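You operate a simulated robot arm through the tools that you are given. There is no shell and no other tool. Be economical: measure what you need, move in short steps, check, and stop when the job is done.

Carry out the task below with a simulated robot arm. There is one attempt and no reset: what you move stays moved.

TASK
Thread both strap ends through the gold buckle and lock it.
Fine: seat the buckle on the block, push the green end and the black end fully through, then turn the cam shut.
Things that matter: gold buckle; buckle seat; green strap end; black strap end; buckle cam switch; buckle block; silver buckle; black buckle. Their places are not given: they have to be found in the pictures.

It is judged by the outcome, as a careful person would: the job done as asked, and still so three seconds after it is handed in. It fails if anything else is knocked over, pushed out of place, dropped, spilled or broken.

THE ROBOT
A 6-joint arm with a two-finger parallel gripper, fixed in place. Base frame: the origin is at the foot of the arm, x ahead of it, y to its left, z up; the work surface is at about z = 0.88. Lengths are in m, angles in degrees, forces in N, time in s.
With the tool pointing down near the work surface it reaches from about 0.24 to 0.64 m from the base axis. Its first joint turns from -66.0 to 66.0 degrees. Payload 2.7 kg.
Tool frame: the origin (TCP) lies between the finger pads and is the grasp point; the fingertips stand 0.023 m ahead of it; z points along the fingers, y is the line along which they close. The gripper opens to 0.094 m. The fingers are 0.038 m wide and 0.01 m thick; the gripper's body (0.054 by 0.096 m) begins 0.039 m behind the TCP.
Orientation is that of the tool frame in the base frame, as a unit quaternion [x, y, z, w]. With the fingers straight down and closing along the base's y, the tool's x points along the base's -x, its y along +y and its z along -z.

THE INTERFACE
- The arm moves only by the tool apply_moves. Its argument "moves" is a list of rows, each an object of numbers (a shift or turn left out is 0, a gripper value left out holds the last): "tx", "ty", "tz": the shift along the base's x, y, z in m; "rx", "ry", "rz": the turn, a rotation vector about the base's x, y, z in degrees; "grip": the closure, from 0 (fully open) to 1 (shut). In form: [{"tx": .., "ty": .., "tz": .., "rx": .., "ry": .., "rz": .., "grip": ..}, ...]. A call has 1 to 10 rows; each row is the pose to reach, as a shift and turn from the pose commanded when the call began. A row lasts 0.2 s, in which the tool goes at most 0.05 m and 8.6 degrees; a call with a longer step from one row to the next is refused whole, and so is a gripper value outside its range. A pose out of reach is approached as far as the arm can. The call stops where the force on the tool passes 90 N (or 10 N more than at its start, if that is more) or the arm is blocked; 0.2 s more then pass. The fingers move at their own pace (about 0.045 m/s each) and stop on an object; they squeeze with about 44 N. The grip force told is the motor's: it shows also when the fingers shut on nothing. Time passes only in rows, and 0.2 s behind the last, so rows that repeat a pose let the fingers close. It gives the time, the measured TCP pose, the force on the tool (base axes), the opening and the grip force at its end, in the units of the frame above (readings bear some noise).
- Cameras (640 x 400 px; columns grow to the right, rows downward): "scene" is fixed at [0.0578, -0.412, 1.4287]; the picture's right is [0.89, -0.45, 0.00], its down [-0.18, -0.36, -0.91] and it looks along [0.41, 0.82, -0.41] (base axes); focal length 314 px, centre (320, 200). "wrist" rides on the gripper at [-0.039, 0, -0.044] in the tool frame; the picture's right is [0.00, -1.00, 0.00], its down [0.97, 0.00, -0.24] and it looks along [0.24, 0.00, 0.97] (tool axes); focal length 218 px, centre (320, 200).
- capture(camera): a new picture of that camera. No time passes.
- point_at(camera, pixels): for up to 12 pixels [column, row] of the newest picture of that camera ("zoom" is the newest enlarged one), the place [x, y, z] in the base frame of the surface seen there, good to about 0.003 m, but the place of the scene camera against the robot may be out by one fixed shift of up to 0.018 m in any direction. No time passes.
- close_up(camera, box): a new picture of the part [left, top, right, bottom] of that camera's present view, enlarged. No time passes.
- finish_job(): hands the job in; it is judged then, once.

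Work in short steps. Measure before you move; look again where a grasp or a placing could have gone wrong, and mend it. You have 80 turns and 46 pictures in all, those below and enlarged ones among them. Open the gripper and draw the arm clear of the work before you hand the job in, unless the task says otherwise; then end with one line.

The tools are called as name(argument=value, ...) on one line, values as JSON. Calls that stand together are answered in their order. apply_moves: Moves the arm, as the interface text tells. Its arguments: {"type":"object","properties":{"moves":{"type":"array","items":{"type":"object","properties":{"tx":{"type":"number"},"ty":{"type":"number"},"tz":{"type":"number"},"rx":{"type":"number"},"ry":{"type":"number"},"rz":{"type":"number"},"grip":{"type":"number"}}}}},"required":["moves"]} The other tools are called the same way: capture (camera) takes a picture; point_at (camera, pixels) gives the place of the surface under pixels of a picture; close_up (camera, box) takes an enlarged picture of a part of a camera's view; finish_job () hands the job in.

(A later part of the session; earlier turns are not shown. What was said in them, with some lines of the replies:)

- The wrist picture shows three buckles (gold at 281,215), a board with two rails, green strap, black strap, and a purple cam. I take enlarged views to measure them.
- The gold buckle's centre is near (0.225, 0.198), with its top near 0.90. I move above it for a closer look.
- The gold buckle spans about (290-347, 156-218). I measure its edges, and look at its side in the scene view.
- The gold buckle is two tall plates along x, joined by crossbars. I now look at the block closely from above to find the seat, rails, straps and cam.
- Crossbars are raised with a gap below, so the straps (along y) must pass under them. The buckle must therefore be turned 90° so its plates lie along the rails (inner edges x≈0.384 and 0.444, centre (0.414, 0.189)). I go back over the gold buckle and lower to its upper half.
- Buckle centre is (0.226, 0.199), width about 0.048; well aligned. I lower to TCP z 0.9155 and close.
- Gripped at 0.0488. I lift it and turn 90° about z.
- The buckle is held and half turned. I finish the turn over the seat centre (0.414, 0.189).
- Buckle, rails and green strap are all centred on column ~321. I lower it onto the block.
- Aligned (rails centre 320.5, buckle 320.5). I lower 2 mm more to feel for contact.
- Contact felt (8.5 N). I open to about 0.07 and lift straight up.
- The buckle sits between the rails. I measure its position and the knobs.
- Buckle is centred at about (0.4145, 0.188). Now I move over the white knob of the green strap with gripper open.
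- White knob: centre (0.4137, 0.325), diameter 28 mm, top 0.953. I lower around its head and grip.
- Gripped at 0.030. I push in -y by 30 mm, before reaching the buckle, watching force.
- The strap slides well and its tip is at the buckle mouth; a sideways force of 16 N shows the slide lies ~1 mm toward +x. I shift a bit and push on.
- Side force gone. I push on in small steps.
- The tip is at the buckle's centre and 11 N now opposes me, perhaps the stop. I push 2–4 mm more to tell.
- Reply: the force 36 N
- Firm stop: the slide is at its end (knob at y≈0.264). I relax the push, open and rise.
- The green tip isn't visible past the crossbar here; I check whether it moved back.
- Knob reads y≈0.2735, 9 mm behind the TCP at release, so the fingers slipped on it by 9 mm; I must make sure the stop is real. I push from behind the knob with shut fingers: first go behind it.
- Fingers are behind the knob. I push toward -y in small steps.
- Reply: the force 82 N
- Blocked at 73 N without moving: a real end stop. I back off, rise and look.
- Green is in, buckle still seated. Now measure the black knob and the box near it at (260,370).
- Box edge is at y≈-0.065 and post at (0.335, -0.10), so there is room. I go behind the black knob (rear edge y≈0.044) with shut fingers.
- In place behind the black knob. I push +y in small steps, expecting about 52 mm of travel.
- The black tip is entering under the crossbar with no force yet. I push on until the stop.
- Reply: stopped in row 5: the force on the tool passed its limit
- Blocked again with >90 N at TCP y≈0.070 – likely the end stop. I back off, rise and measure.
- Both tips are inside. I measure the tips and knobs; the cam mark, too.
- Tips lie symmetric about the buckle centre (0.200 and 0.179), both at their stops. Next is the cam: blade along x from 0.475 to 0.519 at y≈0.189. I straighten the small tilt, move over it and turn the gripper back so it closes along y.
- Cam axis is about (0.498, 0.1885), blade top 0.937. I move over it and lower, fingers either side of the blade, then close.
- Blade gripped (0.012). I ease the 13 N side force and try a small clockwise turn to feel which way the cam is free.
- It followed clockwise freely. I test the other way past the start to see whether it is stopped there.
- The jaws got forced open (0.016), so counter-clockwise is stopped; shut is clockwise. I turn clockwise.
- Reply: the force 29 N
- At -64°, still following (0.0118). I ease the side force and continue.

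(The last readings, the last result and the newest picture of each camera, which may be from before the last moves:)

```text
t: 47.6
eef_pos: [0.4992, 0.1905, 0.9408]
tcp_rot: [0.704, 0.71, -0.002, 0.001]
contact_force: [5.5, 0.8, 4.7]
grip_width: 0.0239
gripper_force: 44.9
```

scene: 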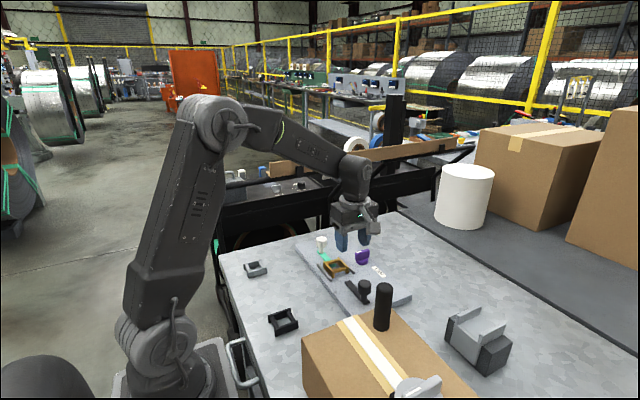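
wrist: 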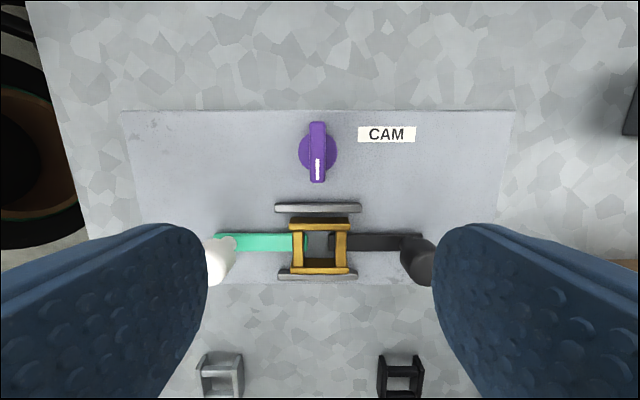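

Jaws forced open to 0.024, so the cam stopped near -70°. I turn back to -72°, release, rise and look.

apply_moves(moves=[{"rz": 8}, {"rz": 18}, {"rz": 18}, {"rz": 18, "grip": 0.3}, {"rz": 18}, {"rz": 18}, {"rz": 18, "tz": 0.04}, {"rz": 18, "tz": 0.08}, {"rz": 18, "tz": 0.12}, {"rz": 18, "tz": 0.12}])

capture(camera="wrist")

close_up(camera="scene", box=[310, 235, 406, 295])

```text
refused: row 2 steps farther than a row can; nothing moved
```

```text
11 pictures are left
```

wrist: 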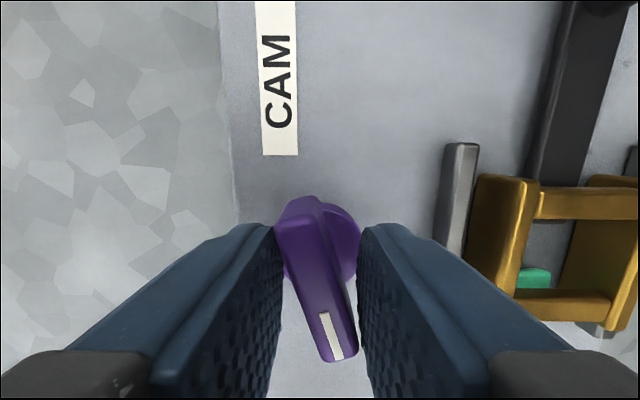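

```text
6.67 times, centred on (358, 265) of scene
```

zoom: 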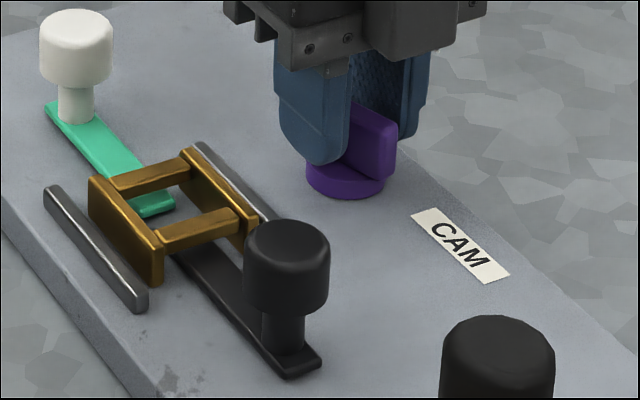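

The cam sits at about -70° against its stop. I turn back in legal steps, release and rise.

apply_moves(moves=[{"rz": 8}, {"rz": 16}, {"rz": 18}, {"rz": 18, "grip": 0.4}, {"rz": 18}, {"rz": 18}, {"rz": 18, "tz": 0.04}, {"rz": 18, "tz": 0.08}, {"rz": 18, "tz": 0.12}, {"rz": 18, "tz": 0.12}])

capture(camera="wrist")

close_up(camera="scene", box=[310, 235, 406, 295])

```text
t: 49.8
eef_pos: [0.5004, 0.1886, 1.0594]
tcp_rot: [0.587, 0.81, 0.0, 0.001]
contact_force: [-0.2, -0.4, 0.3]
grip_width: 0.0564
gripper_force: 0.1
```

```text
9 pictures are left
```

wrist: 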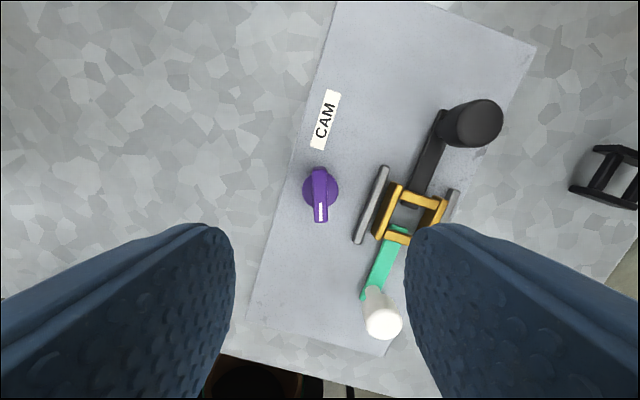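

```text
6.67 times, centred on (358, 265) of scene
```

zoom: 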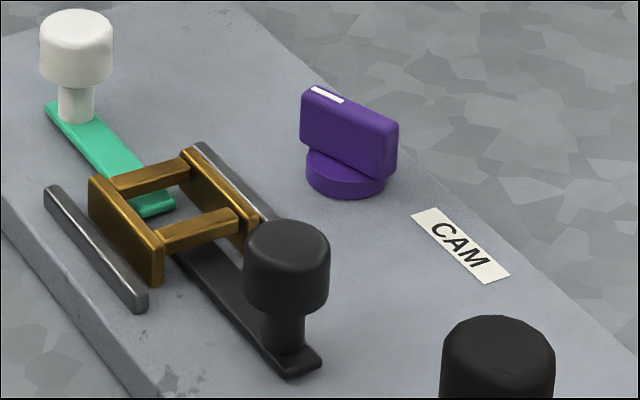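

The cam holds at ~-71° (its stop), both straps and buckle in place. I draw the arm up and away.

apply_moves(moves=[{"tz": 0.04}, {"tz": 0.08}, {"tz": 0.12}, {"tz": 0.14, "tx": -0.04}, {"tz": 0.14, "tx": -0.08}, {"tz": 0.14, "tx": -0.12}, {"tz": 0.14, "tx": -0.16}, {"tz": 0.14, "tx": -0.2}, {"tz": 0.14, "tx": -0.2}])

capture(camera="scene")

close_up(camera="scene", box=[290, 220, 418, 300])

```text
t: 51.8
eef_pos: [0.2976, 0.193, 1.2005]
tcp_rot: [0.587, 0.81, 0.0, 0.001]
contact_force: [0.1, -0.6, 0.7]
grip_width: 0.0566
gripper_force: 0.1
```

```text
7 pictures are left
```

scene: 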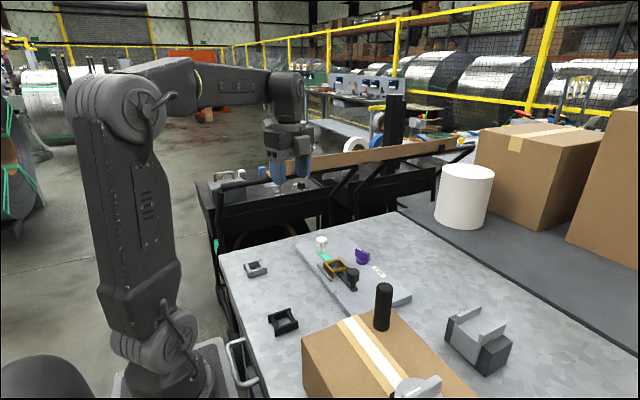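

```text
5.00 times, centred on (354, 260) of scene
```

zoom: 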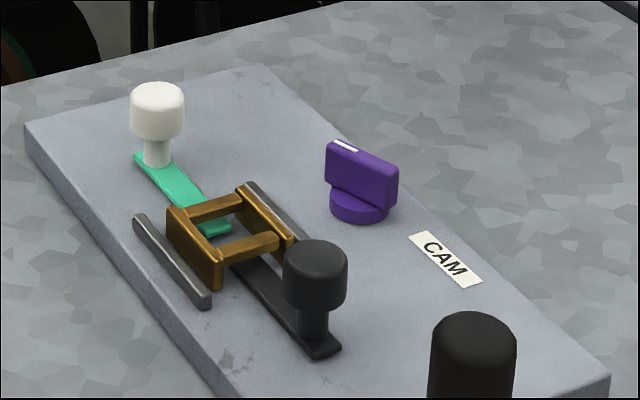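

Everything is in place and the arm is clear, so I hand the job in.

finish_job()

```text
The job is handed in.
```

The gold buckle is seated on the block, the green and black ends are pushed through to their stops, and the cam is turned clockwise about 70° to its stop; the job is handed in, with no verdict shown.
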